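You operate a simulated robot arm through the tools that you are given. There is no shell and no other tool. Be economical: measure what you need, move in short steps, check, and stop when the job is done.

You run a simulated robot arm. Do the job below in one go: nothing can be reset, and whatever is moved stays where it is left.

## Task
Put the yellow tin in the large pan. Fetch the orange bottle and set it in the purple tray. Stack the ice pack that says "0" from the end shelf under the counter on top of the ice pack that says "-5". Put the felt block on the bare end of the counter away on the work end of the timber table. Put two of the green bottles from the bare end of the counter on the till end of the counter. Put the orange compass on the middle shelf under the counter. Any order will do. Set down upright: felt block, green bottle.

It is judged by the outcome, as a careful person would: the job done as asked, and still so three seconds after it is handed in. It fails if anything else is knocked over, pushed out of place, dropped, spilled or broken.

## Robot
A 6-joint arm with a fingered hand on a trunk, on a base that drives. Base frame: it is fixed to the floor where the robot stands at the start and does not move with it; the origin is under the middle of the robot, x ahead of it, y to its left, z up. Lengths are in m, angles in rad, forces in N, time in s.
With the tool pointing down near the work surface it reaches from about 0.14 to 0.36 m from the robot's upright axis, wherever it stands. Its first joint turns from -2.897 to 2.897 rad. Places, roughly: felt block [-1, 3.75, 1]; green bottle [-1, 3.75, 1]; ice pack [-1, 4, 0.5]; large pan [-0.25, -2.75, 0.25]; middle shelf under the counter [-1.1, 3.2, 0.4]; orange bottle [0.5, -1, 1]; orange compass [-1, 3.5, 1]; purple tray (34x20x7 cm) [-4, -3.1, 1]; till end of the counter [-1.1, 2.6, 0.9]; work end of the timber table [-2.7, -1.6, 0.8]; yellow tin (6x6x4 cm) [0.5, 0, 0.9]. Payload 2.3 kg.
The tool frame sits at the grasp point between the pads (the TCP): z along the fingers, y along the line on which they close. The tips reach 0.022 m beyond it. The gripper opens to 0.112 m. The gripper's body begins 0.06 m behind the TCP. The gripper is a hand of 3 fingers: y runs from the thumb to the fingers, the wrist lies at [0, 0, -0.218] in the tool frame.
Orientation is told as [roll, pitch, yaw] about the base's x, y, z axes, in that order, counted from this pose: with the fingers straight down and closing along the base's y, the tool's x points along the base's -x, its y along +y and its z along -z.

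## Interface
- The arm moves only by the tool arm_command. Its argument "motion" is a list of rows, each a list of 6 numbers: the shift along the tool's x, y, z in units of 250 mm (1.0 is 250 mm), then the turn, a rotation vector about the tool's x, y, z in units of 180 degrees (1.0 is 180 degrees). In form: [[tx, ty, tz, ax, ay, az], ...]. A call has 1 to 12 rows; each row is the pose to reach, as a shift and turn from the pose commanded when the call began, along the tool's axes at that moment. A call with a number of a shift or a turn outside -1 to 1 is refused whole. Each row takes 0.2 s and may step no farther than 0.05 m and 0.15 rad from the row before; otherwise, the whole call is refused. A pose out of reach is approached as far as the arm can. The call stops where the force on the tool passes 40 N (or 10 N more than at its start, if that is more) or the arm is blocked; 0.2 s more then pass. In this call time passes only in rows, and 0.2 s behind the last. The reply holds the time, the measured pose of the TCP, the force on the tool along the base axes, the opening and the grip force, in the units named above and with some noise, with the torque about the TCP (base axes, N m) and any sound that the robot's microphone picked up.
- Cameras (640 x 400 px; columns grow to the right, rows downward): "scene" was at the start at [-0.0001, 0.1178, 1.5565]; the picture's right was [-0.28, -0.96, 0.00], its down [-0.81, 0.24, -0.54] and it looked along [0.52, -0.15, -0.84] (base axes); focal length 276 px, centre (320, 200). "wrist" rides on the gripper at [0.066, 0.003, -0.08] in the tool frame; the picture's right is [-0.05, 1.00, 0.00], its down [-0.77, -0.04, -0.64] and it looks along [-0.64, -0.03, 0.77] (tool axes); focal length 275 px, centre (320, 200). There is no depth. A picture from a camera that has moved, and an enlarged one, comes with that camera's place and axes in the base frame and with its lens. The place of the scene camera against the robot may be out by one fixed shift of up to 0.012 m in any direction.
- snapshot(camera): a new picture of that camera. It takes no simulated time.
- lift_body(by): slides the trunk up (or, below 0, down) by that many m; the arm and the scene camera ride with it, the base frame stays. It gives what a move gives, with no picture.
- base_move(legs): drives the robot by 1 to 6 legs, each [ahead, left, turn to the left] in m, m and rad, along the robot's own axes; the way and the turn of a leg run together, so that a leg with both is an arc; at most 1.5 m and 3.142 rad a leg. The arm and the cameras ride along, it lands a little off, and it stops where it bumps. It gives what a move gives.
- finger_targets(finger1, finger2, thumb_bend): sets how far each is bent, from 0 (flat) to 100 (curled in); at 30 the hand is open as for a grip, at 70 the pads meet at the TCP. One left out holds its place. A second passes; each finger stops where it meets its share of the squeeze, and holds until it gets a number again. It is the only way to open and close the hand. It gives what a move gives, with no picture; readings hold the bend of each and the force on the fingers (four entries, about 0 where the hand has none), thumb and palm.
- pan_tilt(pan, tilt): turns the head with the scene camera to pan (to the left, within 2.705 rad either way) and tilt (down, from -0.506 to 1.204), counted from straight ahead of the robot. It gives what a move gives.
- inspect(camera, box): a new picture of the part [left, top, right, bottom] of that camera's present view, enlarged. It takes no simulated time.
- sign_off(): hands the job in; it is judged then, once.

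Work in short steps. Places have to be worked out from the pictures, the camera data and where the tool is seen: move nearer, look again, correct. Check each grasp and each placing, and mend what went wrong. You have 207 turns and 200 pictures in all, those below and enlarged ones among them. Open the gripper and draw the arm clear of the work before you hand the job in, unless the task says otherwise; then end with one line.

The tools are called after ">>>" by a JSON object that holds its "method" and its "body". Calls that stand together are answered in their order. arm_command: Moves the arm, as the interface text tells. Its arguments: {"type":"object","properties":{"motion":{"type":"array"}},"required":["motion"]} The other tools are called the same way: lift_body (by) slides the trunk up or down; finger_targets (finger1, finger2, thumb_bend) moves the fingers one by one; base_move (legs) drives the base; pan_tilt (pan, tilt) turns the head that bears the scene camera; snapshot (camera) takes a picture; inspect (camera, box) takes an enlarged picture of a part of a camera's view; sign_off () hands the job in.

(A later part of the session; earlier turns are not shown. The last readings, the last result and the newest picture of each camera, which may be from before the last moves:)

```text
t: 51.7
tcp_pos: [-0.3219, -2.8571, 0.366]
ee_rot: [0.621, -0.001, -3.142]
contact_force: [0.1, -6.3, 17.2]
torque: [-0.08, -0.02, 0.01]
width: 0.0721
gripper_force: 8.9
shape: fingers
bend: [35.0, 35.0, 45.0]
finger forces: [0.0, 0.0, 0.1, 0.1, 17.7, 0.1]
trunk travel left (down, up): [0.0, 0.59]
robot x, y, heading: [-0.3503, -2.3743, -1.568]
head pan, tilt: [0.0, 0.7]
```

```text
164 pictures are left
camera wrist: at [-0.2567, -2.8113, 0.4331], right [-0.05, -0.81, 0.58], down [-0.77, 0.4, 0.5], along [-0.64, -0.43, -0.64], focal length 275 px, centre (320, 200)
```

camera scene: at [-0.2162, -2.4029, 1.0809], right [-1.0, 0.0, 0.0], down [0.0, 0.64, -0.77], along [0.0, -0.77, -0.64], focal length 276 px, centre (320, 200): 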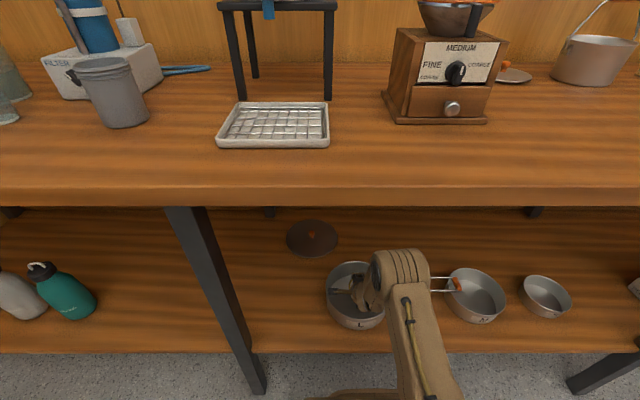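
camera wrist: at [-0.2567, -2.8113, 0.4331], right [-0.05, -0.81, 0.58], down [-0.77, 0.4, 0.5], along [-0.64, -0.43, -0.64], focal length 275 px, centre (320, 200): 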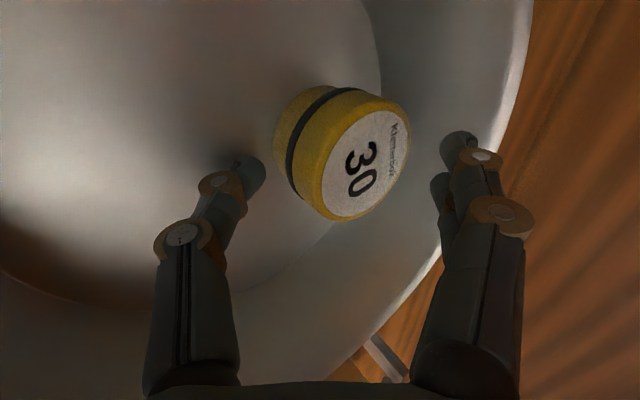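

Tin is free inside the pan. Raising the hand straight up, out of the pan.

>>> {"method": "arm_command", "body": {"motion": [[0, 0.05, -0.071, 0, 0, 0], [0, 0.115, -0.164, 0, 0, 0], [0, 0.172, -0.246, 0, 0, 0], [0, 0.206, -0.295, 0, 0, 0]]}}

>>> {"method": "snapshot", "body": {"camera": "wrist"}}

>>> {"method": "inspect", "body": {"camera": "scene", "box": [280, 220, 480, 345]}}

```text
t: 52.7
tcp_pos: [-0.3217, -2.8556, 0.4557]
ee_rot: [0.62, 0.0, -3.143]
contact_force: [-0.1, -0.3, -0.4]
torque: [0.01, 0.02, 0.01]
width: 0.0973
gripper_force: 0.1
shape: fingers
bend: [35.0, 35.0, 35.0]
finger forces: [0.0, 0.0, 0.0, 0.2, 0.0, 0.0]
trunk travel left (down, up): [0.0, 0.59]
robot x, y, heading: [-0.3533, -2.3776, -1.571]
head pan, tilt: [0.0, 0.7]
```

```text
163 pictures are left
camera wrist: at [-0.2567, -2.8105, 0.5225], right [-0.05, -0.81, 0.58], down [-0.77, 0.4, 0.5], along [-0.64, -0.42, -0.65], focal length 275 px, centre (320, 200)
```

wrist: 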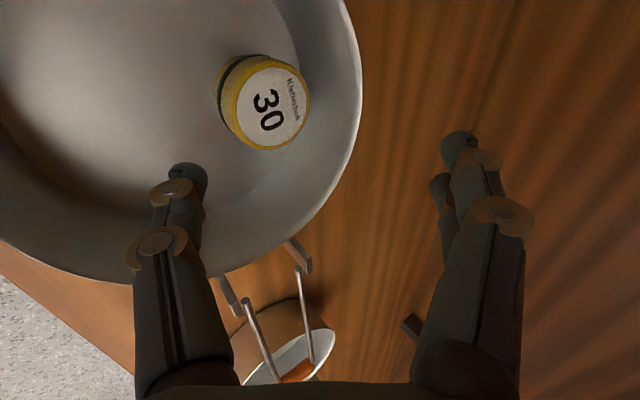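

```text
3.20 times, centred on (380, 282) of scene
camera zoom: at [-0.2159, -2.4075, 1.08], right [-1.0, 0.0, 0.0], down [0.0, 0.64, -0.76], along [0.0, -0.76, -0.64], focal length 883 px, centre (128, -64)
```

zoom: 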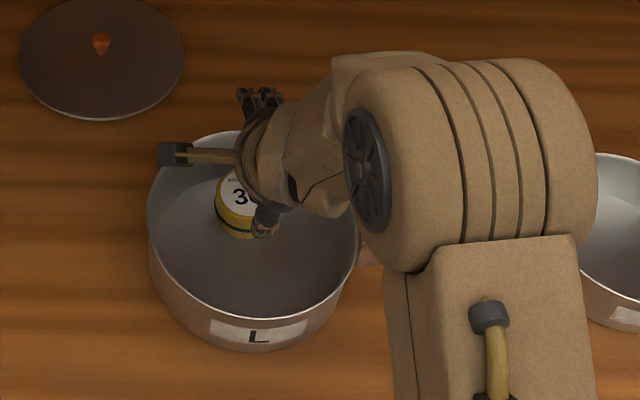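

The tin sits upright in the pan, pan undisturbed. Backing out, raising the trunk, and resetting the arm upright and retracted.

>>> {"method": "base_move", "body": {"legs": [[-0.6, 0, 0]]}}

>>> {"method": "lift_body", "body": {"by": 0.4}}

>>> {"method": "lift_body", "body": {"by": 0.1}}

>>> {"method": "arm_command", "body": {"motion": [[0, 0, -0.1, 0.04, 0, 0], [0, -0.05, -0.25, 0.08, 0, 0], [0, -0.1, -0.4, 0.12, 0, 0], [0, -0.18, -0.55, 0.16, 0, 0], [0, -0.25, -0.7, 0.195, 0, 0]]}}

```text
t: 56.1
tcp_pos: [-0.3206, -2.2532, 0.4559]
ee_rot: [0.62, 0.0, -3.142]
contact_force: [0.9, 0.9, 0.0]
torque: [-0.02, 0.01, 0.02]
width: 0.0973
gripper_force: 0.1
shape: fingers
bend: [35.0, 35.0, 35.0]
finger forces: [0.0, 0.1, 0.0, 0.0, 0.0, 0.0]
trunk travel left (down, up): [0.0, 0.59]
robot x, y, heading: [-0.3498, -1.776, -1.57]
head pan, tilt: [0.0, 0.7]
```

```text
t: 60.0
tcp_pos: [-0.3212, -2.2532, 0.8554]
ee_rot: [0.62, 0.002, -3.143]
contact_force: [0.5, -0.2, -0.1]
torque: [-0.01, 0.03, 0.0]
width: 0.0973
gripper_force: 0.1
shape: fingers
bend: [35.0, 35.0, 35.0]
finger forces: [0.0, 0.1, 0.0, 0.0, 0.0, 0.0]
trunk travel left (down, up): [-0.4, 0.19]
robot x, y, heading: [-0.3498, -1.7794, -1.57]
head pan, tilt: [0.0, 0.7]
```

```text
t: 61.3
tcp_pos: [-0.3194, -2.2538, 0.9563]
ee_rot: [0.62, 0.001, -3.141]
contact_force: [-0.3, 0.2, -0.4]
torque: [0.01, 0.0, 0.01]
width: 0.0975
gripper_force: 0.1
shape: fingers
bend: [35.0, 35.0, 35.0]
finger forces: [0.1, 0.0, 0.0, 0.0, 0.0, 0.0]
trunk travel left (down, up): [-0.5, 0.09]
robot x, y, heading: [-0.3496, -1.7777, -1.572]
head pan, tilt: [0.0, 0.7]
```

```text
t: 62.5
tcp_pos: [-0.3207, -2.0998, 1.0627]
ee_rot: [0.005, -0.001, -3.139]
contact_force: [0.3, -1.2, -0.1]
torque: [0.0, -0.03, -0.02]
width: 0.0978
gripper_force: 0.0
shape: fingers
bend: [35.0, 35.0, 35.0]
finger forces: [0.0, 0.0, 0.0, 0.1, 0.1, 0.0]
out of reach, approached as far as the arm can: row 1
trunk travel left (down, up): [-0.5, 0.09]
robot x, y, heading: [-0.3491, -1.7753, -1.57]
head pan, tilt: [0.0, 0.7]
```

Hand upright again. Turning to face the bench and driving to in front of the bottle rack.

>>> {"method": "base_move", "body": {"legs": [[0, 0, 1.57], [0.35, 0.85, 0]]}}

>>> {"method": "pan_tilt", "body": {"pan": 0.0, "tilt": 0.9}}

>>> {"method": "snapshot", "body": {"camera": "scene"}}

>>> {"method": "snapshot", "body": {"camera": "wrist"}}

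```text
t: 71.2
tcp_pos: [0.3351, -0.9006, 1.0627]
ee_rot: [0.006, 0.0, -1.581]
contact_force: [0.4, -0.3, -0.3]
torque: [0.02, 0.0, -0.03]
width: 0.0977
gripper_force: 0.0
shape: fingers
bend: [35.0, 35.0, 35.0]
finger forces: [0.1, 0.1, 0.0, 0.0, 0.1, 0.1]
trunk travel left (down, up): [-0.5, 0.09]
robot x, y, heading: [0.0092, -0.9242, -0.015]
head pan, tilt: [0.0, 0.7]
```

```text
t: 71.9
tcp_pos: [0.3334, -0.9003, 1.0625]
ee_rot: [0.007, 0.0, -1.581]
contact_force: [0.1, 0.1, 0.1]
torque: [-0.02, 0.0, -0.01]
width: 0.0978
gripper_force: 0.1
shape: fingers
bend: [35.0, 35.0, 35.0]
finger forces: [0.0, 0.0, 0.0, 0.0, 0.0, 0.0]
trunk travel left (down, up): [-0.5, 0.09]
robot x, y, heading: [0.0122, -0.9245, -0.015]
head pan, tilt: [0.0, 0.901]
```

```text
161 pictures are left
camera scene: at [0.0201, -0.7876, 1.5639], right [-0.01, -1.0, 0.0], down [-0.78, 0.01, -0.62], along [0.62, -0.01, -0.78], focal length 276 px, centre (320, 200)
```

scene: 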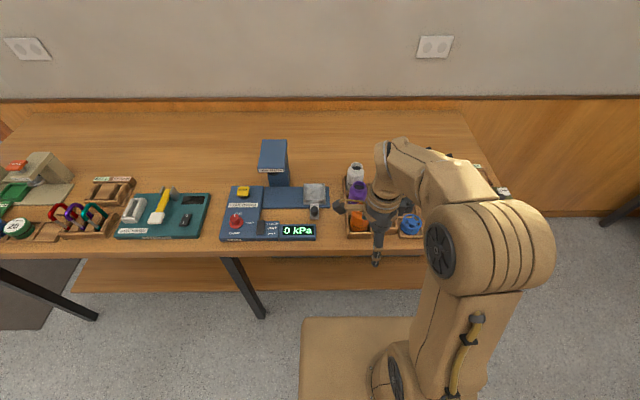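

```text
160 pictures are left
camera wrist: at [0.3358, -0.834, 1.142], right [1.0, -0.06, 0.01], down [-0.05, -0.77, 0.64], along [-0.03, -0.64, -0.77], focal length 275 px, centre (320, 200)
```

wrist: 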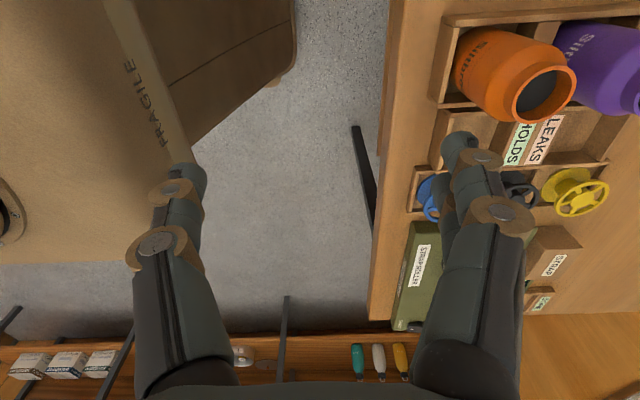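

The orange bottle (open-mouthed, in a rack) is near [0.49, -0.91]. I move in and look from above.

>>> {"method": "arm_command", "body": {"motion": [[0, 0, -0.15, 0, 0, 0]]}}

>>> {"method": "base_move", "body": {"legs": [[0.14, 0.05, 0.015]]}}

>>> {"method": "snapshot", "body": {"camera": "wrist"}}

>>> {"method": "snapshot", "body": {"camera": "scene"}}

```text
t: 72.3
tcp_pos: [0.3333, -0.9011, 1.0995]
ee_rot: [0.008, 0.001, -1.581]
contact_force: [-0.2, 0.0, 0.3]
torque: [-0.02, 0.03, -0.04]
width: 0.0978
gripper_force: 0.1
shape: fingers
bend: [35.0, 35.0, 35.0]
finger forces: [0.1, 0.1, 0.0, 0.1, 0.0, 0.0]
trunk travel left (down, up): [-0.5, 0.09]
robot x, y, heading: [0.0076, -0.9276, -0.011]
head pan, tilt: [0.0, 0.901]
```

```text
t: 73.7
tcp_pos: [0.4743, -0.8477, 1.099]
ee_rot: [0.005, 0.001, -1.567]
contact_force: [-0.3, -0.3, 0.1]
torque: [0.01, 0.02, 0.05]
width: 0.0977
gripper_force: 0.0
shape: fingers
bend: [35.0, 35.0, 35.0]
finger forces: [0.0, 0.1, 0.1, 0.1, 0.1, 0.0]
trunk travel left (down, up): [-0.5, 0.09]
robot x, y, heading: [0.1522, -0.8733, 0.001]
head pan, tilt: [0.0, 0.901]
```

```text
159 pictures are left
camera wrist: at [0.4751, -0.7799, 1.179], right [1.0, -0.04, 0.01], down [-0.04, -0.77, 0.64], along [-0.02, -0.64, -0.77], focal length 275 px, centre (320, 200)
```

wrist: 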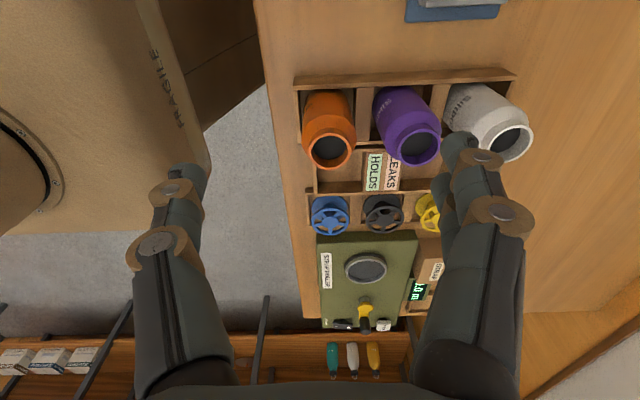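

```text
158 pictures are left
camera scene: at [0.1599, -0.7375, 1.5638], right [0.0, -1.0, 0.0], down [-0.78, 0.0, -0.62], along [0.62, 0.0, -0.78], focal length 276 px, centre (320, 200)
```

scene: 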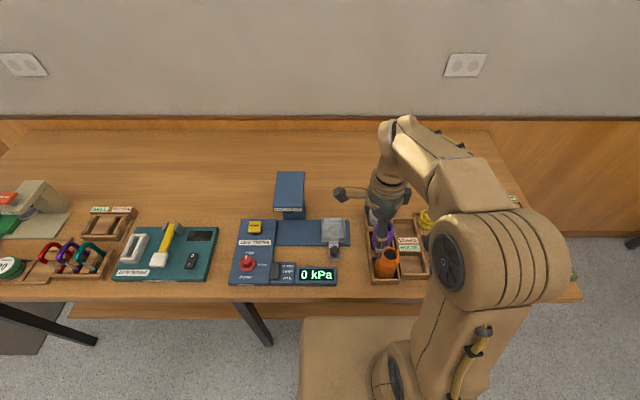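

Orange bottle mouth triangulates to [0.483, -0.905, 0.959], body ~5.5 cm. The purple neighbour is along x, so I rotate to close along y and hover.

>>> {"method": "arm_command", "body": {"motion": [[-0.02, 0.003, 0, 0, 0, -0.0417], [-0.04, 0.006, 0, 0, 0, -0.0833], [-0.06, 0.009, 0, 0, 0, -0.125], [-0.08, 0.012, 0.02, 0, 0, -0.1667], [-0.1, 0.015, 0.04, 0, 0, -0.2083], [-0.12, 0.018, 0.06, 0, 0, -0.25], [-0.14, 0.021, 0.08, 0, 0, -0.2917], [-0.16, 0.024, 0.1, 0, 0, -0.3333], [-0.18, 0.027, 0.12, 0, 0, -0.375], [-0.2, 0.03, 0.14, 0, 0, -0.4167], [-0.22, 0.034, 0.16, 0, 0, -0.4583], [-0.228, 0.036, 0.18, 0, 0, -0.5]]}}

>>> {"method": "snapshot", "body": {"camera": "wrist"}}

>>> {"method": "inspect", "body": {"camera": "scene", "box": [320, 180, 480, 300]}}

```text
t: 76.2
tcp_pos: [0.4833, -0.9043, 1.0549]
ee_rot: [0.001, -0.008, 0.007]
contact_force: [-0.4, -1.0, 0.5]
torque: [-0.01, 0.03, -0.03]
width: 0.0978
gripper_force: 0.2
shape: fingers
bend: [35.0, 35.0, 35.0]
finger forces: [0.1, 0.0, 0.0, 0.0, 0.0, 0.0]
trunk travel left (down, up): [-0.5, 0.09]
robot x, y, heading: [0.153, -0.879, 0.002]
head pan, tilt: [0.0, 0.901]
```

```text
157 pictures are left
camera wrist: at [0.4145, -0.9004, 1.134], right [0.04, 1.0, 0.0], down [0.77, -0.03, 0.64], along [0.64, -0.03, -0.77], focal length 275 px, centre (320, 200)
```

wrist: 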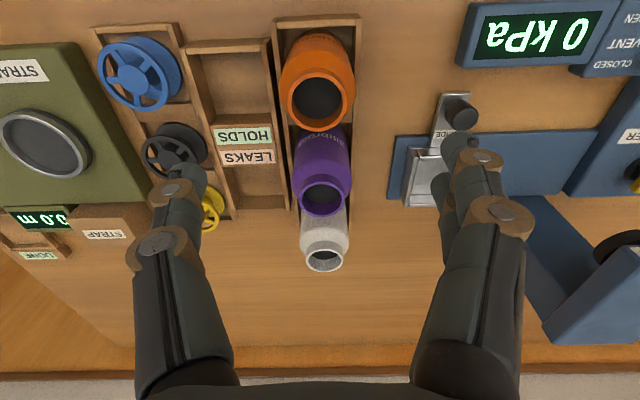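

```text
3.33 times, centred on (400, 240) of scene
camera zoom: at [0.1589, -0.7379, 1.5639], right [0.0, -1.0, 0.0], down [-0.78, 0.0, -0.62], along [0.62, 0.0, -0.78], focal length 920 px, centre (53, 67)
```

zoom: 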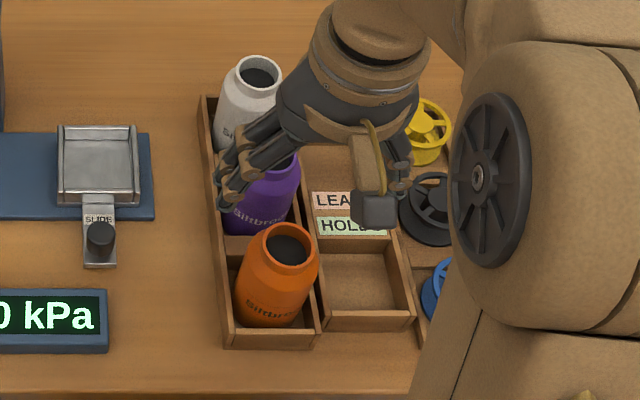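

Aligned (mouth seen at ≈[0.478, -0.905]). Rack walls are only ~2 cm high. Descending to grip the body.

>>> {"method": "arm_command", "body": {"motion": [[0.016, 0, 0.12, 0, 0, 0], [0.016, 0, 0.24, 0, 0, 0], [0.016, 0, 0.36, 0, 0, 0], [0.016, 0, 0.48, 0, 0, 0], [0.016, 0, 0.59, 0, 0, 0]]}}

>>> {"method": "snapshot", "body": {"camera": "wrist"}}

```text
t: 77.5
tcp_pos: [0.4804, -0.9044, 0.9057]
ee_rot: [0.0, -0.007, 0.003]
contact_force: [1.0, 0.3, 0.0]
torque: [-0.01, -0.01, 0.01]
width: 0.0977
gripper_force: 0.1
shape: fingers
bend: [35.0, 35.0, 35.0]
finger forces: [0.1, 0.0, 0.0, 0.0, 0.4, 0.1]
trunk travel left (down, up): [-0.5, 0.09]
robot x, y, heading: [0.1519, -0.8767, 0.002]
head pan, tilt: [0.0, 0.901]
```

```text
155 pictures are left
camera wrist: at [0.412, -0.9004, 0.9855], right [0.04, 1.0, 0.0], down [0.77, -0.03, 0.64], along [0.64, -0.03, -0.77], focal length 275 px, centre (320, 200)
```

wrist: 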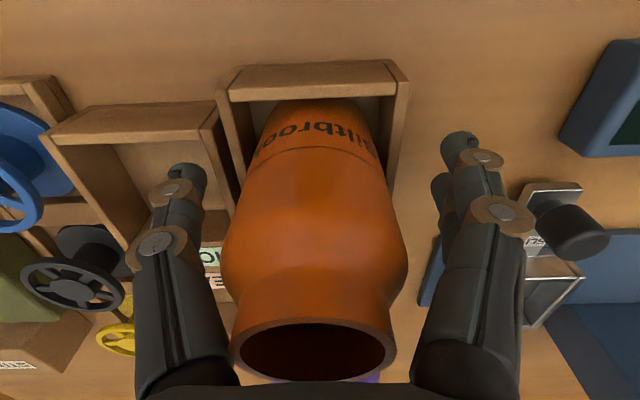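

Fingers straddle the bottle body. Closing.

>>> {"method": "finger_targets", "body": {"finger1": 70, "finger2": 70, "thumb_bend": 70}}

>>> {"method": "arm_command", "body": {"motion": [[0, 0, -0.08, 0, 0, 0], [0, 0, -0.2, 0, 0, 0], [0, 0, -0.36, 0, 0, 0], [0, 0, -0.52, 0, 0, 0], [0, 0, -0.68, 0, 0, 0]]}}

>>> {"method": "snapshot", "body": {"camera": "wrist"}}

>>> {"method": "inspect", "body": {"camera": "scene", "box": [300, 140, 500, 300]}}

```text
t: 78.6
tcp_pos: [0.4792, -0.9024, 0.9086]
ee_rot: [0.0, -0.014, 0.006]
contact_force: [-3.4, 9.9, 23.7]
torque: [0.44, 0.11, -0.02]
width: 0.0599
gripper_force: 28.7
shape: fingers
bend: [59.0, 58.0, 49.0]
finger forces: [23.7, 20.4, 0.1, 0.0, 12.3, 0.0]
trunk travel left (down, up): [-0.5, 0.09]
robot x, y, heading: [0.1509, -0.8721, 0.006]
head pan, tilt: [0.0, 0.901]
stopped: the force on the tool passed its limit at 41 N (the readings are from after the stop); the commanded pose is now the measured one
```

```text
t: 79.8
tcp_pos: [0.4787, -0.9024, 1.0778]
ee_rot: [-0.003, -0.01, 0.004]
contact_force: [-1.0, 0.1, -2.1]
torque: [0.05, 0.0, 0.01]
width: 0.0471
gripper_force: 10.3
shape: fingers
bend: [61.0, 60.0, 51.0]
finger forces: [5.2, 5.6, 0.1, 0.0, 10.5, 0.0]
trunk travel left (down, up): [-0.5, 0.09]
robot x, y, heading: [0.148, -0.8748, 0.003]
head pan, tilt: [0.0, 0.901]
```

```text
154 pictures are left
camera wrist: at [0.4103, -0.8991, 1.1562], right [0.04, 1.0, 0.0], down [0.76, -0.03, 0.64], along [0.64, -0.03, -0.77], focal length 275 px, centre (320, 200)
```

wrist: 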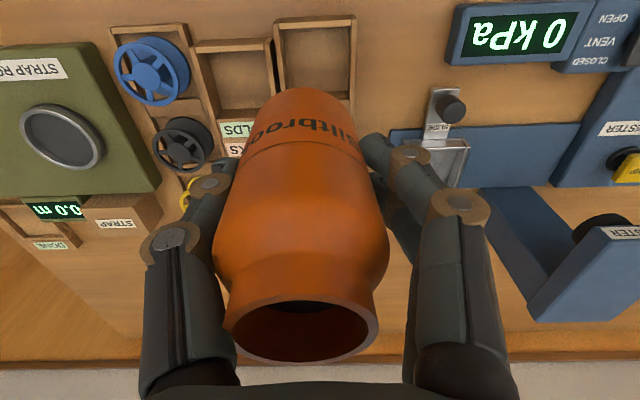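

```text
2.50 times, centred on (400, 220) of scene
camera zoom: at [0.1585, -0.7378, 1.5639], right [0.0, -1.0, 0.0], down [-0.78, 0.0, -0.62], along [0.62, 0.0, -0.78], focal length 690 px, centre (120, 150)
```

zoom: 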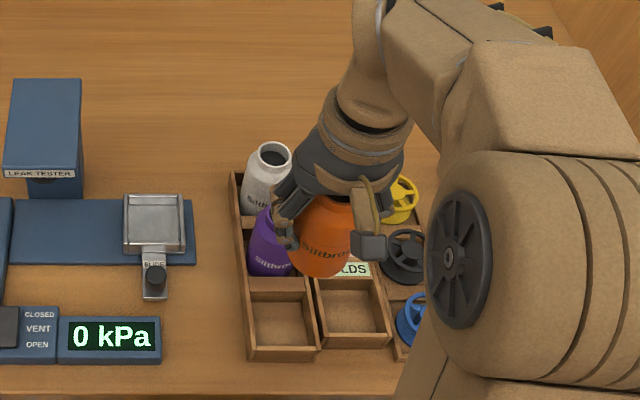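

Bottle lifted cleanly. Re-squeezing for a firmer hold, backing off from the bench, and looking for the route west.

>>> {"method": "finger_targets", "body": {"finger1": 70, "finger2": 70, "thumb_bend": 70}}

>>> {"method": "base_move", "body": {"legs": [[-0.25, 0, 0], [0, 0.9, 0], [0, 0, 1.57], [1.0, 0, 0]]}}

>>> {"method": "pan_tilt", "body": {"pan": 1.57, "tilt": 0.4}}

>>> {"method": "snapshot", "body": {"camera": "scene"}}

>>> {"method": "pan_tilt", "body": {"pan": 2.6, "tilt": 0.3}}

>>> {"method": "snapshot", "body": {"camera": "scene"}}

```text
t: 80.8
tcp_pos: [0.4793, -0.9025, 1.0772]
ee_rot: [-0.001, -0.007, 0.006]
contact_force: [0.0, -0.1, -2.3]
torque: [0.01, 0.0, -0.01]
width: 0.046
gripper_force: 17.8
shape: fingers
bend: [59.0, 58.0, 56.0]
finger forces: [8.7, 9.0, 0.0, 0.0, 17.1, 0.0]
trunk travel left (down, up): [-0.5, 0.09]
robot x, y, heading: [0.1514, -0.8731, 0.003]
head pan, tilt: [0.0, 0.901]
```

```text
t: 95.6
tcp_pos: [-0.0918, 1.3564, 1.0762]
ee_rot: [0.0, -0.008, 1.582]
contact_force: [-0.9, 0.1, -1.6]
torque: [-0.01, 0.03, 0.03]
width: 0.046
gripper_force: 16.9
shape: fingers
bend: [59.0, 58.0, 56.0]
finger forces: [8.4, 9.2, 0.0, 0.0, 16.8, 0.1]
trunk travel left (down, up): [-0.5, 0.09]
robot x, y, heading: [-0.1162, 1.0253, 1.584]
head pan, tilt: [0.0, 0.901]
```

```text
t: 97.2
tcp_pos: [-0.092, 1.3551, 1.0766]
ee_rot: [-0.001, -0.009, 1.584]
contact_force: [0.3, 0.6, -1.9]
torque: [0.01, 0.02, 0.02]
width: 0.0459
gripper_force: 17.4
shape: fingers
bend: [59.0, 58.0, 56.0]
finger forces: [8.4, 9.2, 0.1, 0.1, 16.8, 0.0]
trunk travel left (down, up): [-0.5, 0.09]
robot x, y, heading: [-0.1155, 1.0279, 1.583]
head pan, tilt: [1.571, 0.4]
```

```text
152 pictures are left
camera scene: at [-0.3558, 0.9608, 1.6069], right [-0.01, 1.0, 0.0], down [0.39, 0.0, -0.92], along [-0.92, -0.01, -0.39], focal length 276 px, centre (320, 200)
```

scene: 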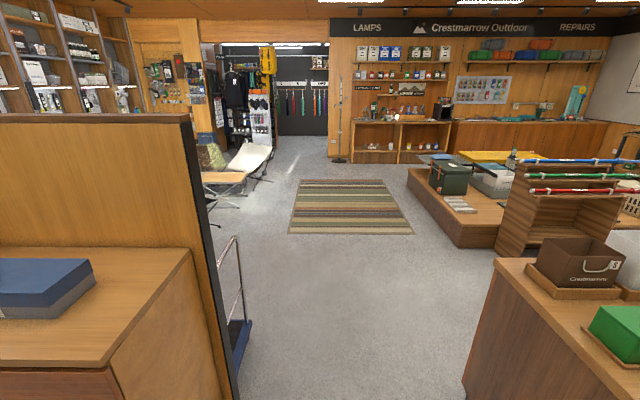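

```text
t: 98.5
tcp_pos: [-0.0905, 1.3555, 1.0769]
ee_rot: [0.001, -0.008, 1.581]
contact_force: [-0.5, -0.1, -1.7]
torque: [0.03, 0.01, -0.02]
width: 0.0458
gripper_force: 16.9
shape: fingers
bend: [59.0, 58.0, 56.0]
finger forces: [8.4, 9.2, 0.0, 0.0, 16.8, 0.1]
trunk travel left (down, up): [-0.5, 0.09]
robot x, y, heading: [-0.1195, 1.0283, 1.582]
head pan, tilt: [2.601, 0.3]
```

```text
151 pictures are left
camera scene: at [-0.3105, 0.8812, 1.6162], right [-0.86, 0.51, 0.0], down [0.15, 0.26, -0.96], along [-0.48, -0.82, -0.3], focal length 276 px, centre (320, 200)
```

scene: 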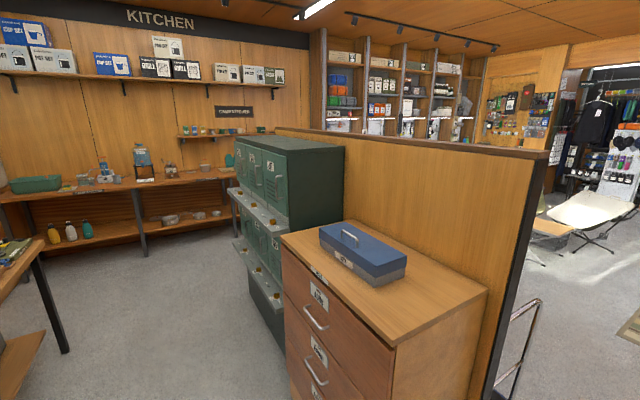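

The way west is a corridor between the partition end (y≈0.5) and the counter (y≈1.8). I drive through along y≈1.05.

>>> {"method": "base_move", "body": {"legs": [[0, 0, 1.56], [1.5, -0.05, 0], [0.8, 0, 0]]}}

>>> {"method": "pan_tilt", "body": {"pan": 0.3, "tilt": 0.3}}

>>> {"method": "snapshot", "body": {"camera": "scene"}}

>>> {"method": "pan_tilt", "body": {"pan": 1.3, "tilt": 0.3}}

>>> {"method": "snapshot", "body": {"camera": "scene"}}

```text
refused: leg 2 is longer than a leg can be; nothing moved
```

```text
t: 100.7
tcp_pos: [-0.0921, 1.3549, 1.0776]
ee_rot: [0.001, -0.01, 1.582]
contact_force: [0.0, 0.2, -1.9]
torque: [0.02, 0.05, -0.02]
width: 0.0459
gripper_force: 17.1
shape: fingers
bend: [59.0, 58.0, 56.0]
finger forces: [8.4, 9.2, 0.0, 0.1, 16.8, 0.0]
trunk travel left (down, up): [-0.5, 0.09]
robot x, y, heading: [-0.115, 1.0268, 1.585]
head pan, tilt: [0.3, 0.3]
```

```text
150 pictures are left
camera scene: at [-0.2918, 1.0506, 1.6161], right [0.95, 0.31, 0.0], down [0.09, -0.28, -0.96], along [-0.29, 0.91, -0.3], focal length 276 px, centre (320, 200)
```

scene: 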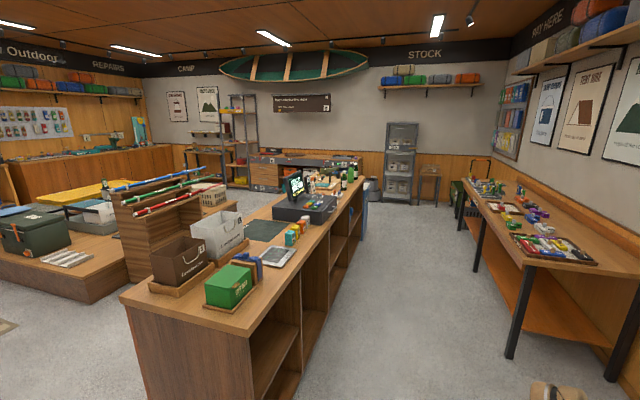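

```text
t: 101.9
tcp_pos: [-0.092, 1.3551, 1.0771]
ee_rot: [-0.001, -0.008, 1.582]
contact_force: [0.2, 0.1, -1.9]
torque: [-0.03, -0.03, 0.02]
width: 0.0459
gripper_force: 16.8
shape: fingers
bend: [59.0, 58.0, 56.0]
finger forces: [8.3, 9.2, 0.0, 0.0, 16.8, 0.0]
trunk travel left (down, up): [-0.5, 0.09]
robot x, y, heading: [-0.12, 1.0249, 1.584]
head pan, tilt: [1.3, 0.3]
```

```text
149 pictures are left
camera scene: at [-0.3534, 0.9858, 1.6162], right [0.26, 0.97, 0.0], down [0.29, -0.08, -0.96], along [-0.92, 0.25, -0.3], focal length 276 px, centre (320, 200)
```

scene: 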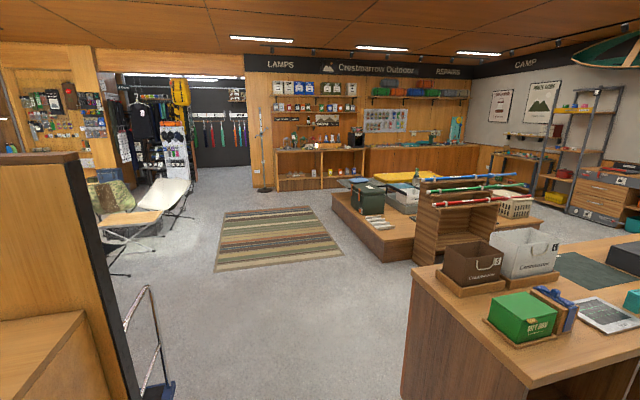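

Retry with shorter legs.

>>> {"method": "base_move", "body": {"legs": [[0, 0, 1.56], [1.4, -0.03, 0], [0.8, 0, 0]]}}

>>> {"method": "pan_tilt", "body": {"pan": 0.5, "tilt": 0.3}}

>>> {"method": "snapshot", "body": {"camera": "scene"}}

>>> {"method": "pan_tilt", "body": {"pan": 1.5, "tilt": 0.3}}

>>> {"method": "snapshot", "body": {"camera": "scene"}}

```text
t: 116.5
tcp_pos: [-2.6344, 1.0697, 1.0759]
ee_rot: [-0.001, -0.009, -3.124]
contact_force: [-0.9, -0.9, -3.0]
torque: [0.0, 0.01, 0.03]
width: 0.0456
gripper_force: 17.0
shape: fingers
bend: [59.0, 58.0, 56.0]
finger forces: [8.0, 9.3, 0.0, 0.0, 16.4, 0.1]
trunk travel left (down, up): [-0.5, 0.09]
robot x, y, heading: [-2.3052, 1.0475, -3.126]
head pan, tilt: [1.3, 0.3]
```

```text
t: 117.7
tcp_pos: [-2.6337, 1.0704, 1.0766]
ee_rot: [0.0, -0.009, -3.124]
contact_force: [-0.1, 0.7, -2.1]
torque: [-0.03, -0.02, -0.01]
width: 0.0457
gripper_force: 17.3
shape: fingers
bend: [59.0, 58.0, 56.0]
finger forces: [8.0, 9.4, 0.0, 0.1, 16.3, 0.0]
trunk travel left (down, up): [-0.5, 0.09]
robot x, y, heading: [-2.3031, 1.0464, -3.129]
head pan, tilt: [0.499, 0.3]
```

```text
148 pictures are left
camera scene: at [-2.3309, 0.8569, 1.6161], right [-0.49, 0.87, 0.0], down [0.26, 0.15, -0.96], along [-0.83, -0.47, -0.3], focal length 276 px, centre (320, 200)
```

scene: 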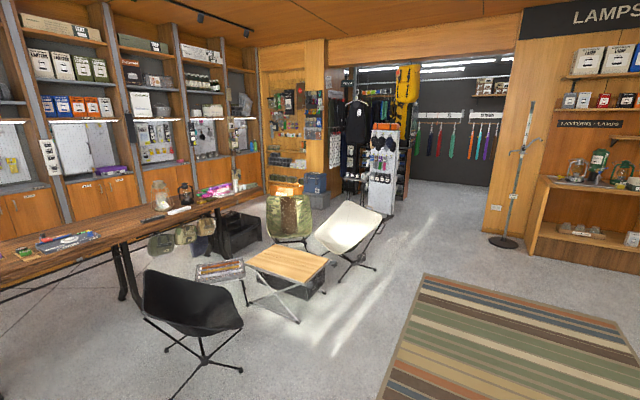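

```text
t: 118.9
tcp_pos: [-2.634, 1.0699, 1.0761]
ee_rot: [-0.001, -0.009, -3.124]
contact_force: [-0.5, -0.1, -1.7]
torque: [0.0, -0.03, 0.0]
width: 0.0458
gripper_force: 17.1
shape: fingers
bend: [59.0, 58.0, 56.0]
finger forces: [8.0, 9.5, 0.0, 0.0, 16.3, 0.0]
trunk travel left (down, up): [-0.5, 0.09]
robot x, y, heading: [-2.3036, 1.0475, -3.127]
head pan, tilt: [1.499, 0.3]
```

```text
147 pictures are left
camera scene: at [-2.2551, 0.8097, 1.6162], right [-1.0, 0.06, 0.0], down [0.02, 0.3, -0.96], along [-0.05, -0.95, -0.3], focal length 276 px, centre (320, 200)
```

scene: 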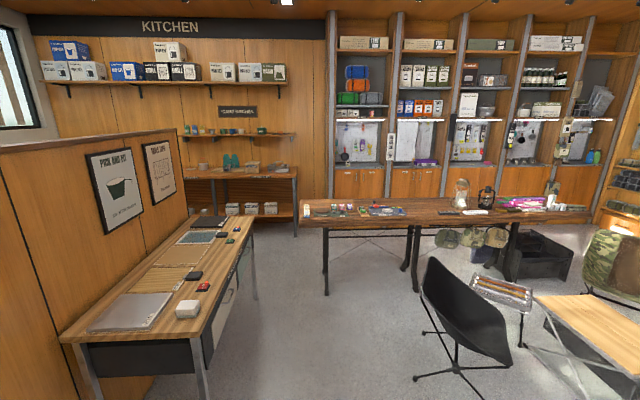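

The purple tray appears to be on the back-wall ledge behind the timber table (~[-4, -3.1]). The way in seems to be the gap between desk and table (x≈-1.8…-2.2). I check the base's own footprint by looking down.

>>> {"method": "pan_tilt", "body": {"pan": 1.57, "tilt": 1.2}}

>>> {"method": "snapshot", "body": {"camera": "scene"}}

>>> {"method": "pan_tilt", "body": {"pan": 0.0, "tilt": 1.2}}

>>> {"method": "snapshot", "body": {"camera": "scene"}}

```text
t: 120.1
tcp_pos: [-2.6338, 1.0697, 1.0767]
ee_rot: [0.0, -0.009, -3.123]
contact_force: [0.0, 0.4, -1.4]
torque: [0.0, -0.01, 0.02]
width: 0.0459
gripper_force: 16.5
shape: fingers
bend: [59.0, 58.0, 56.0]
finger forces: [8.1, 9.4, 0.0, 0.0, 16.5, 0.0]
trunk travel left (down, up): [-0.5, 0.09]
robot x, y, heading: [-2.3016, 1.0477, -3.124]
head pan, tilt: [1.571, 1.201]
```

```text
146 pictures are left
camera scene: at [-2.2488, 0.847, 1.5441], right [-1.0, -0.02, 0.0], down [-0.01, 0.93, -0.36], along [0.01, -0.36, -0.93], focal length 276 px, centre (320, 200)
```

scene: 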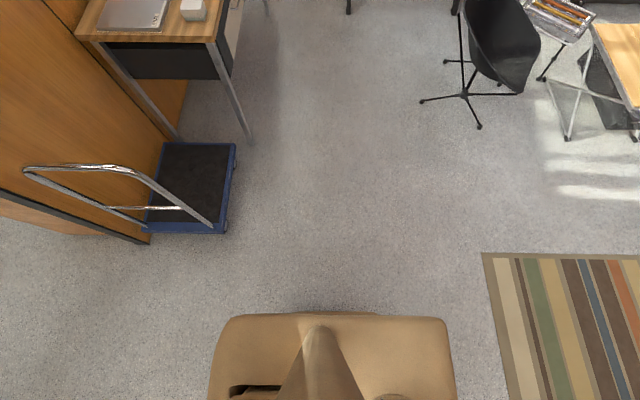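

```text
t: 121.8
tcp_pos: [-2.6339, 1.0694, 1.0789]
ee_rot: [0.001, -0.008, -3.124]
contact_force: [0.2, 0.8, -1.7]
torque: [-0.01, -0.03, 0.01]
width: 0.0457
gripper_force: 16.9
shape: fingers
bend: [59.0, 58.0, 56.0]
finger forces: [8.1, 9.4, 0.0, 0.1, 16.3, 0.1]
trunk travel left (down, up): [-0.5, 0.09]
robot x, y, heading: [-2.3066, 1.0459, -3.129]
head pan, tilt: [0.0, 1.201]
```

```text
145 pictures are left
camera scene: at [-2.3056, 0.9021, 1.5441], right [-0.02, 1.0, 0.0], down [0.93, 0.02, -0.36], along [-0.36, -0.01, -0.93], focal length 276 px, centre (320, 200)
```

scene: 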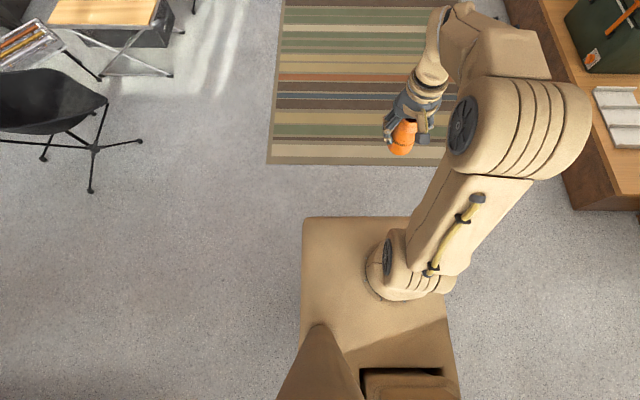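

Footprint is ~±0.19 m: the desk/table gap is too tight. But the partition ends near y≈-1.8, leaving a ~1 m passage in front of the kitchen counter, so I go back east, then south, then west along y≈-2.25.

>>> {"method": "base_move", "body": {"legs": [[-1.2, 0, -0.015], [-1.1, 0, 0], [0, 1.4, 0], [0, 1.4, 0]]}}

>>> {"method": "pan_tilt", "body": {"pan": 0.1, "tilt": 0.4}}

>>> {"method": "snapshot", "body": {"camera": "scene"}}

```text
t: 146.2
tcp_pos: [-0.3593, -1.7214, 1.0759]
ee_rot: [0.0, -0.009, -3.141]
contact_force: [-0.3, -0.7, -2.5]
torque: [-0.03, 0.01, 0.0]
width: 0.0455
gripper_force: 17.6
shape: fingers
bend: [59.0, 58.0, 56.0]
finger forces: [7.9, 9.5, 0.1, 0.0, 16.4, 0.1]
trunk travel left (down, up): [-0.5, 0.09]
robot x, y, heading: [-0.0342, -1.7497, 3.14]
head pan, tilt: [0.0, 1.201]
```

```text
t: 147.3
tcp_pos: [-0.3602, -1.7219, 1.0765]
ee_rot: [0.001, -0.008, -3.143]
contact_force: [-0.2, 1.1, -1.5]
torque: [0.01, -0.01, 0.03]
width: 0.0459
gripper_force: 16.5
shape: fingers
bend: [59.0, 58.0, 56.0]
finger forces: [7.9, 9.3, 0.1, 0.0, 16.4, 0.0]
trunk travel left (down, up): [-0.5, 0.09]
robot x, y, heading: [-0.0307, -1.7486, 3.141]
head pan, tilt: [0.099, 0.4]
```

```text
144 pictures are left
camera scene: at [-0.0707, -1.903, 1.6068], right [-0.1, 1.0, 0.0], down [0.39, 0.04, -0.92], along [-0.92, -0.09, -0.39], focal length 276 px, centre (320, 200)
```

scene: 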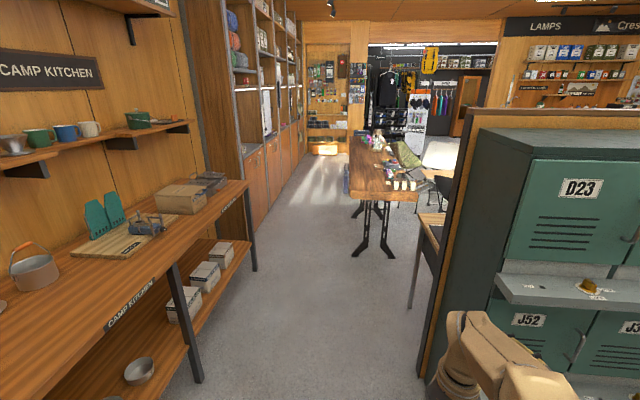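

The aisle is open; centre line y≈-2.28. Driving west along it.

>>> {"method": "base_move", "body": {"legs": [[0, 0.53, 0], [1.45, 0, 0], [1.45, 0, 0]]}}

>>> {"method": "pan_tilt", "body": {"pan": 0.5, "tilt": 0.5}}

>>> {"method": "snapshot", "body": {"camera": "scene"}}

```text
t: 164.0
tcp_pos: [-3.2586, -2.2247, 1.0761]
ee_rot: [0.0, -0.008, 3.132]
contact_force: [-0.8, 0.3, -2.3]
torque: [0.0, -0.04, 0.01]
width: 0.0459
gripper_force: 16.8
shape: fingers
bend: [59.0, 58.0, 56.0]
finger forces: [7.9, 9.4, 0.0, 0.0, 16.4, 0.0]
trunk travel left (down, up): [-0.5, 0.09]
robot x, y, heading: [-2.9324, -2.2565, 3.133]
head pan, tilt: [0.099, 0.4]
```

```text
t: 164.9
tcp_pos: [-3.2584, -2.2254, 1.0772]
ee_rot: [-0.001, -0.009, 3.133]
contact_force: [-0.4, -0.8, -2.1]
torque: [0.02, -0.02, 0.01]
width: 0.0456
gripper_force: 17.3
shape: fingers
bend: [59.0, 58.0, 56.0]
finger forces: [7.9, 9.4, 0.0, 0.0, 16.4, 0.0]
trunk travel left (down, up): [-0.5, 0.09]
robot x, y, heading: [-2.9297, -2.2565, 3.128]
head pan, tilt: [0.499, 0.499]
```

```text
143 pictures are left
camera scene: at [-2.9591, -2.4454, 1.5978], right [-0.47, 0.88, 0.0], down [0.42, 0.22, -0.88], along [-0.78, -0.41, -0.48], focal length 276 px, centre (320, 200)
```

scene: 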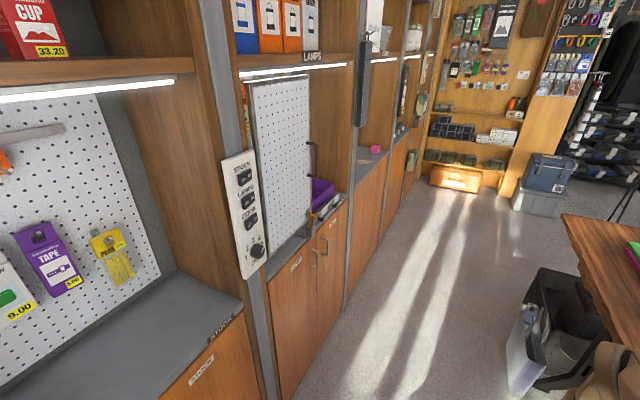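

Cabinet bays ahead; something purple sits in the next bay at ~x=-4, partly behind a perforated panel. Moving up and turning to face it.

>>> {"method": "base_move", "body": {"legs": [[1.0, 0, 0], [0, 0, 1.58]]}}

>>> {"method": "pan_tilt", "body": {"pan": 0.1, "tilt": 0.5}}

>>> {"method": "snapshot", "body": {"camera": "scene"}}

>>> {"method": "snapshot", "body": {"camera": "wrist"}}

```text
t: 173.9
tcp_pos: [-3.9521, -2.5789, 1.0763]
ee_rot: [-0.001, -0.009, -1.571]
contact_force: [0.5, 0.3, -1.7]
torque: [-0.03, -0.04, 0.0]
width: 0.0451
gripper_force: 16.4
shape: fingers
bend: [59.0, 58.0, 56.0]
finger forces: [7.4, 9.6, 0.0, 0.1, 15.9, 0.1]
trunk travel left (down, up): [-0.5, 0.09]
robot x, y, heading: [-3.92, -2.2518, -1.572]
head pan, tilt: [0.499, 0.499]
```

```text
t: 174.8
tcp_pos: [-3.9523, -2.5793, 1.0759]
ee_rot: [0.001, -0.009, -1.572]
contact_force: [0.4, -0.4, -2.0]
torque: [0.0, 0.01, 0.01]
width: 0.0456
gripper_force: 16.2
shape: fingers
bend: [59.0, 58.0, 56.0]
finger forces: [7.5, 9.6, 0.0, 0.0, 16.0, 0.1]
trunk travel left (down, up): [-0.5, 0.09]
robot x, y, heading: [-3.9249, -2.2499, -1.574]
head pan, tilt: [0.099, 0.499]
```

```text
142 pictures are left
camera scene: at [-3.7798, -2.2846, 1.5977], right [-1.0, -0.1, 0.0], down [-0.05, 0.48, -0.88], along [0.09, -0.87, -0.48], focal length 276 px, centre (320, 200)
```

scene: 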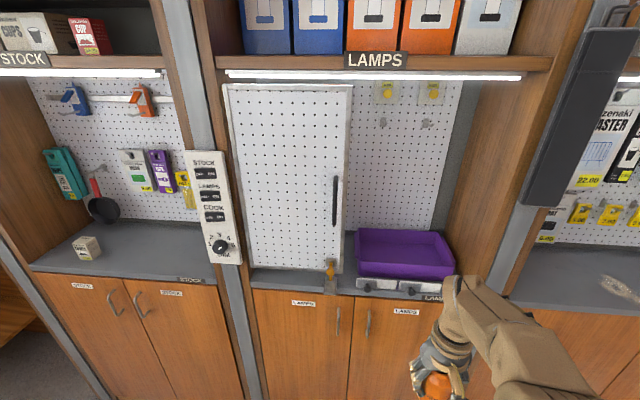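

```text
141 pictures are left
camera wrist: at [-3.9504, -2.5108, 1.1556], right [1.0, -0.05, 0.0], down [-0.04, -0.77, 0.64], along [-0.03, -0.64, -0.77], focal length 275 px, centre (320, 200)
```

wrist: 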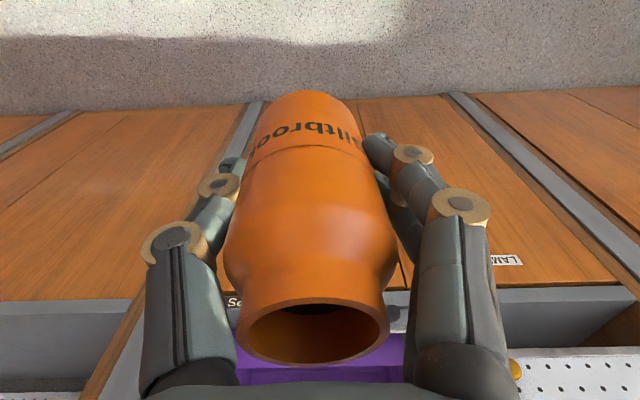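

The tray (on the ledge, right side of the LAMPS bay) centres near [-3.99, -3.06], rim ≈1.02. I raise the hand, then drive in.

>>> {"method": "arm_command", "body": {"motion": [[0, 0, -0.13, 0, 0, 0], [0, 0, -0.27, 0, 0, 0]]}}

>>> {"method": "base_move", "body": {"legs": [[0.3, -0.03, 0]]}}

>>> {"method": "snapshot", "body": {"camera": "scene"}}

>>> {"method": "snapshot", "body": {"camera": "wrist"}}

```text
t: 175.4
tcp_pos: [-3.9516, -2.5776, 1.1454]
ee_rot: [0.001, -0.01, -1.572]
contact_force: [-0.2, 0.0, -1.6]
torque: [0.03, 0.02, -0.02]
width: 0.0454
gripper_force: 16.8
shape: fingers
bend: [59.0, 58.0, 56.0]
finger forces: [7.4, 9.7, 0.0, 0.0, 15.9, 0.0]
trunk travel left (down, up): [-0.5, 0.09]
robot x, y, heading: [-3.9242, -2.2506, -1.574]
head pan, tilt: [0.099, 0.499]
```

```text
t: 177.4
tcp_pos: [-3.9812, -2.8753, 1.1437]
ee_rot: [0.0, -0.009, -1.572]
contact_force: [-0.4, -0.1, -2.6]
torque: [0.01, -0.02, -0.03]
width: 0.0456
gripper_force: 16.4
shape: fingers
bend: [59.0, 58.0, 56.0]
finger forces: [7.4, 9.6, 0.1, 0.1, 15.8, 0.0]
trunk travel left (down, up): [-0.5, 0.09]
robot x, y, heading: [-3.9509, -2.5446, -1.573]
head pan, tilt: [0.099, 0.499]
```

```text
140 pictures are left
camera scene: at [-3.8105, -2.5819, 1.5977], right [-1.0, -0.1, 0.0], down [-0.05, 0.48, -0.88], along [0.09, -0.87, -0.48], focal length 276 px, centre (320, 200)
```

scene: 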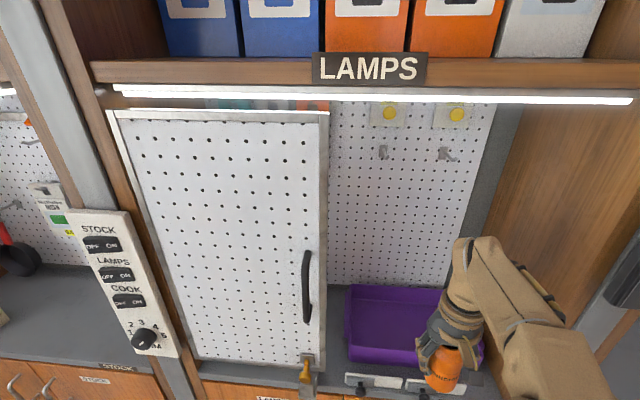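

```text
139 pictures are left
camera wrist: at [-3.98, -2.8075, 1.223], right [1.0, -0.05, 0.0], down [-0.04, -0.77, 0.64], along [-0.03, -0.64, -0.77], focal length 275 px, centre (320, 200)
```

wrist: 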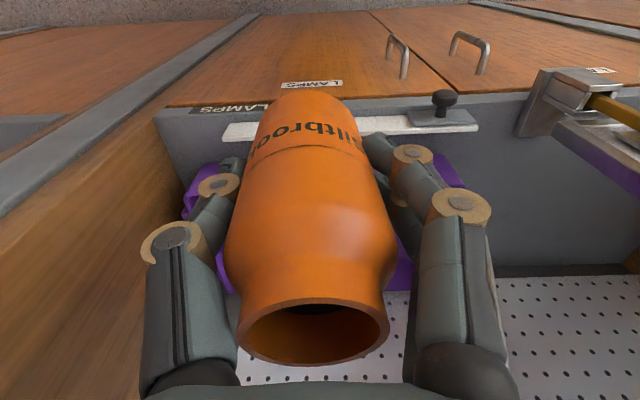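

Tray centre re-measured ≈ [-3.99, -3.06]. Driving 0.13 more, then extending the arm.

>>> {"method": "base_move", "body": {"legs": [[0.13, -0.005, 0]]}}

>>> {"method": "arm_command", "body": {"motion": [[-0.1, 0, 0, 0, 0, 0], [-0.18, 0, 0, 0, 0, 0]]}}

>>> {"method": "snapshot", "body": {"camera": "wrist"}}

>>> {"method": "snapshot", "body": {"camera": "scene"}}

```text
t: 178.7
tcp_pos: [-3.9876, -3.0063, 1.1432]
ee_rot: [0.0, -0.009, -1.569]
contact_force: [0.1, 0.1, -2.2]
torque: [0.02, -0.03, 0.01]
width: 0.0454
gripper_force: 16.1
shape: fingers
bend: [59.0, 58.0, 56.0]
finger forces: [7.4, 9.6, 0.0, 0.0, 15.9, 0.1]
trunk travel left (down, up): [-0.5, 0.09]
robot x, y, heading: [-3.9617, -2.6752, -1.575]
head pan, tilt: [0.099, 0.499]
```

```text
t: 179.3
tcp_pos: [-3.9873, -3.0504, 1.144]
ee_rot: [-0.002, -0.01, -1.573]
contact_force: [1.3, -0.3, -1.5]
torque: [0.04, -0.02, 0.01]
width: 0.0455
gripper_force: 17.0
shape: fingers
bend: [59.0, 58.0, 56.0]
finger forces: [7.3, 9.6, 0.0, 0.1, 15.9, 0.0]
trunk travel left (down, up): [-0.5, 0.09]
robot x, y, heading: [-3.9579, -2.676, -1.572]
head pan, tilt: [0.099, 0.499]
```

```text
138 pictures are left
camera wrist: at [-3.9851, -2.9829, 1.2233], right [1.0, -0.05, 0.0], down [-0.04, -0.77, 0.64], along [-0.03, -0.64, -0.77], focal length 275 px, centre (320, 200)
```

wrist: 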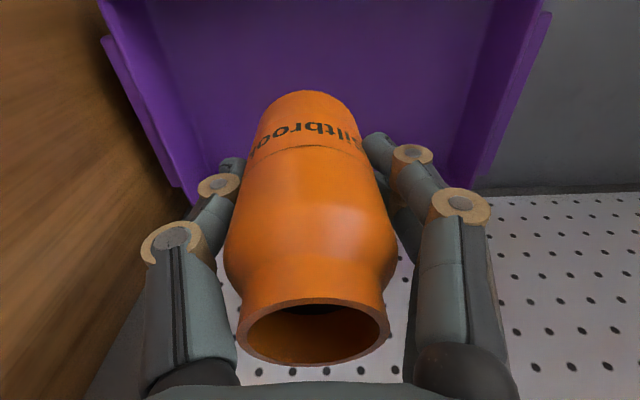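

```text
137 pictures are left
camera scene: at [-3.8157, -2.7122, 1.5977], right [-1.0, -0.1, 0.0], down [-0.05, 0.48, -0.88], along [0.09, -0.87, -0.48], focal length 276 px, centre (320, 200)
```

scene: 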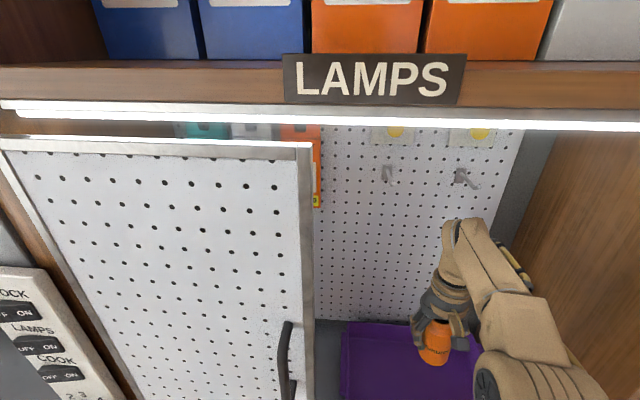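

Centred over the tray. Lowering 0.09 m then finer.

>>> {"method": "arm_command", "body": {"motion": [[0, 0, 0.12, 0, 0, 0], [0, 0, 0.24, 0, 0, 0], [0, 0, 0.34, 0, 0, 0], [0, 0, 0.38, 0, 0, 0]]}}

>>> {"method": "snapshot", "body": {"camera": "wrist"}}

>>> {"method": "arm_command", "body": {"motion": [[0, 0, 0.02, 0, 0, 0], [0, 0, 0.04, 0, 0, 0]]}}

```text
t: 180.3
tcp_pos: [-3.9868, -3.0502, 1.0488]
ee_rot: [0.0, -0.011, -1.574]
contact_force: [-0.4, 0.4, -1.6]
torque: [-0.03, -0.01, -0.03]
width: 0.0451
gripper_force: 15.8
shape: fingers
bend: [59.0, 58.0, 56.0]
finger forces: [7.5, 9.6, 0.0, 0.0, 16.0, 0.1]
trunk travel left (down, up): [-0.5, 0.09]
robot x, y, heading: [-3.9555, -2.6777, -1.566]
head pan, tilt: [0.099, 0.499]
```

```text
136 pictures are left
camera wrist: at [-3.986, -2.9829, 1.1277], right [1.0, -0.05, 0.0], down [-0.04, -0.76, 0.64], along [-0.03, -0.64, -0.77], focal length 275 px, centre (320, 200)
```

wrist: 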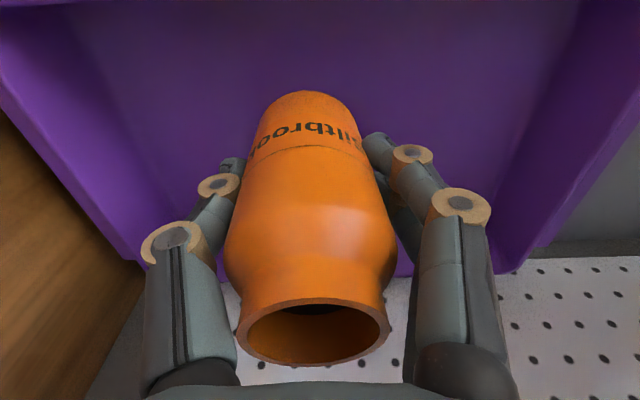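

```text
t: 180.9
tcp_pos: [-3.9875, -3.0499, 1.0383]
ee_rot: [0.0, -0.01, -1.571]
contact_force: [0.4, 0.7, -2.4]
torque: [0.0, 0.03, -0.01]
width: 0.0454
gripper_force: 16.4
shape: fingers
bend: [59.0, 58.0, 56.0]
finger forces: [7.4, 9.6, 0.0, 0.0, 15.8, 0.0]
trunk travel left (down, up): [-0.5, 0.09]
robot x, y, heading: [-3.9605, -2.6807, -1.576]
head pan, tilt: [0.099, 0.499]
```

Still free; continuing down in 5 mm steps, watching force.

>>> {"method": "arm_command", "body": {"motion": [[0, 0, 0.02, 0, 0, 0], [0, 0, 0.04, 0, 0, 0]]}}

>>> {"method": "arm_command", "body": {"motion": [[0, 0, 0.02, 0, 0, 0], [0, 0, 0.04, 0, 0, 0]]}}

>>> {"method": "snapshot", "body": {"camera": "wrist"}}

```text
t: 181.5
tcp_pos: [-3.9869, -3.0507, 1.0295]
ee_rot: [0.0, -0.009, -1.571]
contact_force: [0.7, -0.5, -1.5]
torque: [0.0, -0.01, 0.0]
width: 0.0452
gripper_force: 16.2
shape: fingers
bend: [59.0, 58.0, 56.0]
finger forces: [7.3, 9.6, 0.0, 0.1, 15.9, 0.0]
trunk travel left (down, up): [-0.5, 0.09]
robot x, y, heading: [-3.9562, -2.6742, -1.571]
head pan, tilt: [0.099, 0.499]
```

```text
t: 182.1
tcp_pos: [-3.9867, -3.052, 1.0198]
ee_rot: [0.001, -0.008, -1.57]
contact_force: [0.4, 0.4, -2.4]
torque: [0.0, -0.03, -0.02]
width: 0.0454
gripper_force: 16.5
shape: fingers
bend: [59.0, 58.0, 56.0]
finger forces: [7.4, 9.6, 0.0, 0.1, 15.9, 0.0]
trunk travel left (down, up): [-0.5, 0.09]
robot x, y, heading: [-3.9565, -2.6765, -1.573]
head pan, tilt: [0.099, 0.499]
```

```text
135 pictures are left
camera wrist: at [-3.9857, -2.9832, 1.0984], right [1.0, -0.05, 0.0], down [-0.04, -0.77, 0.64], along [-0.03, -0.64, -0.77], focal length 275 px, centre (320, 200)
```

wrist: 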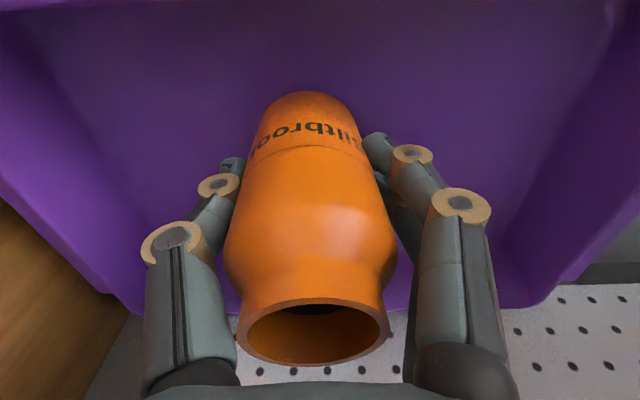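

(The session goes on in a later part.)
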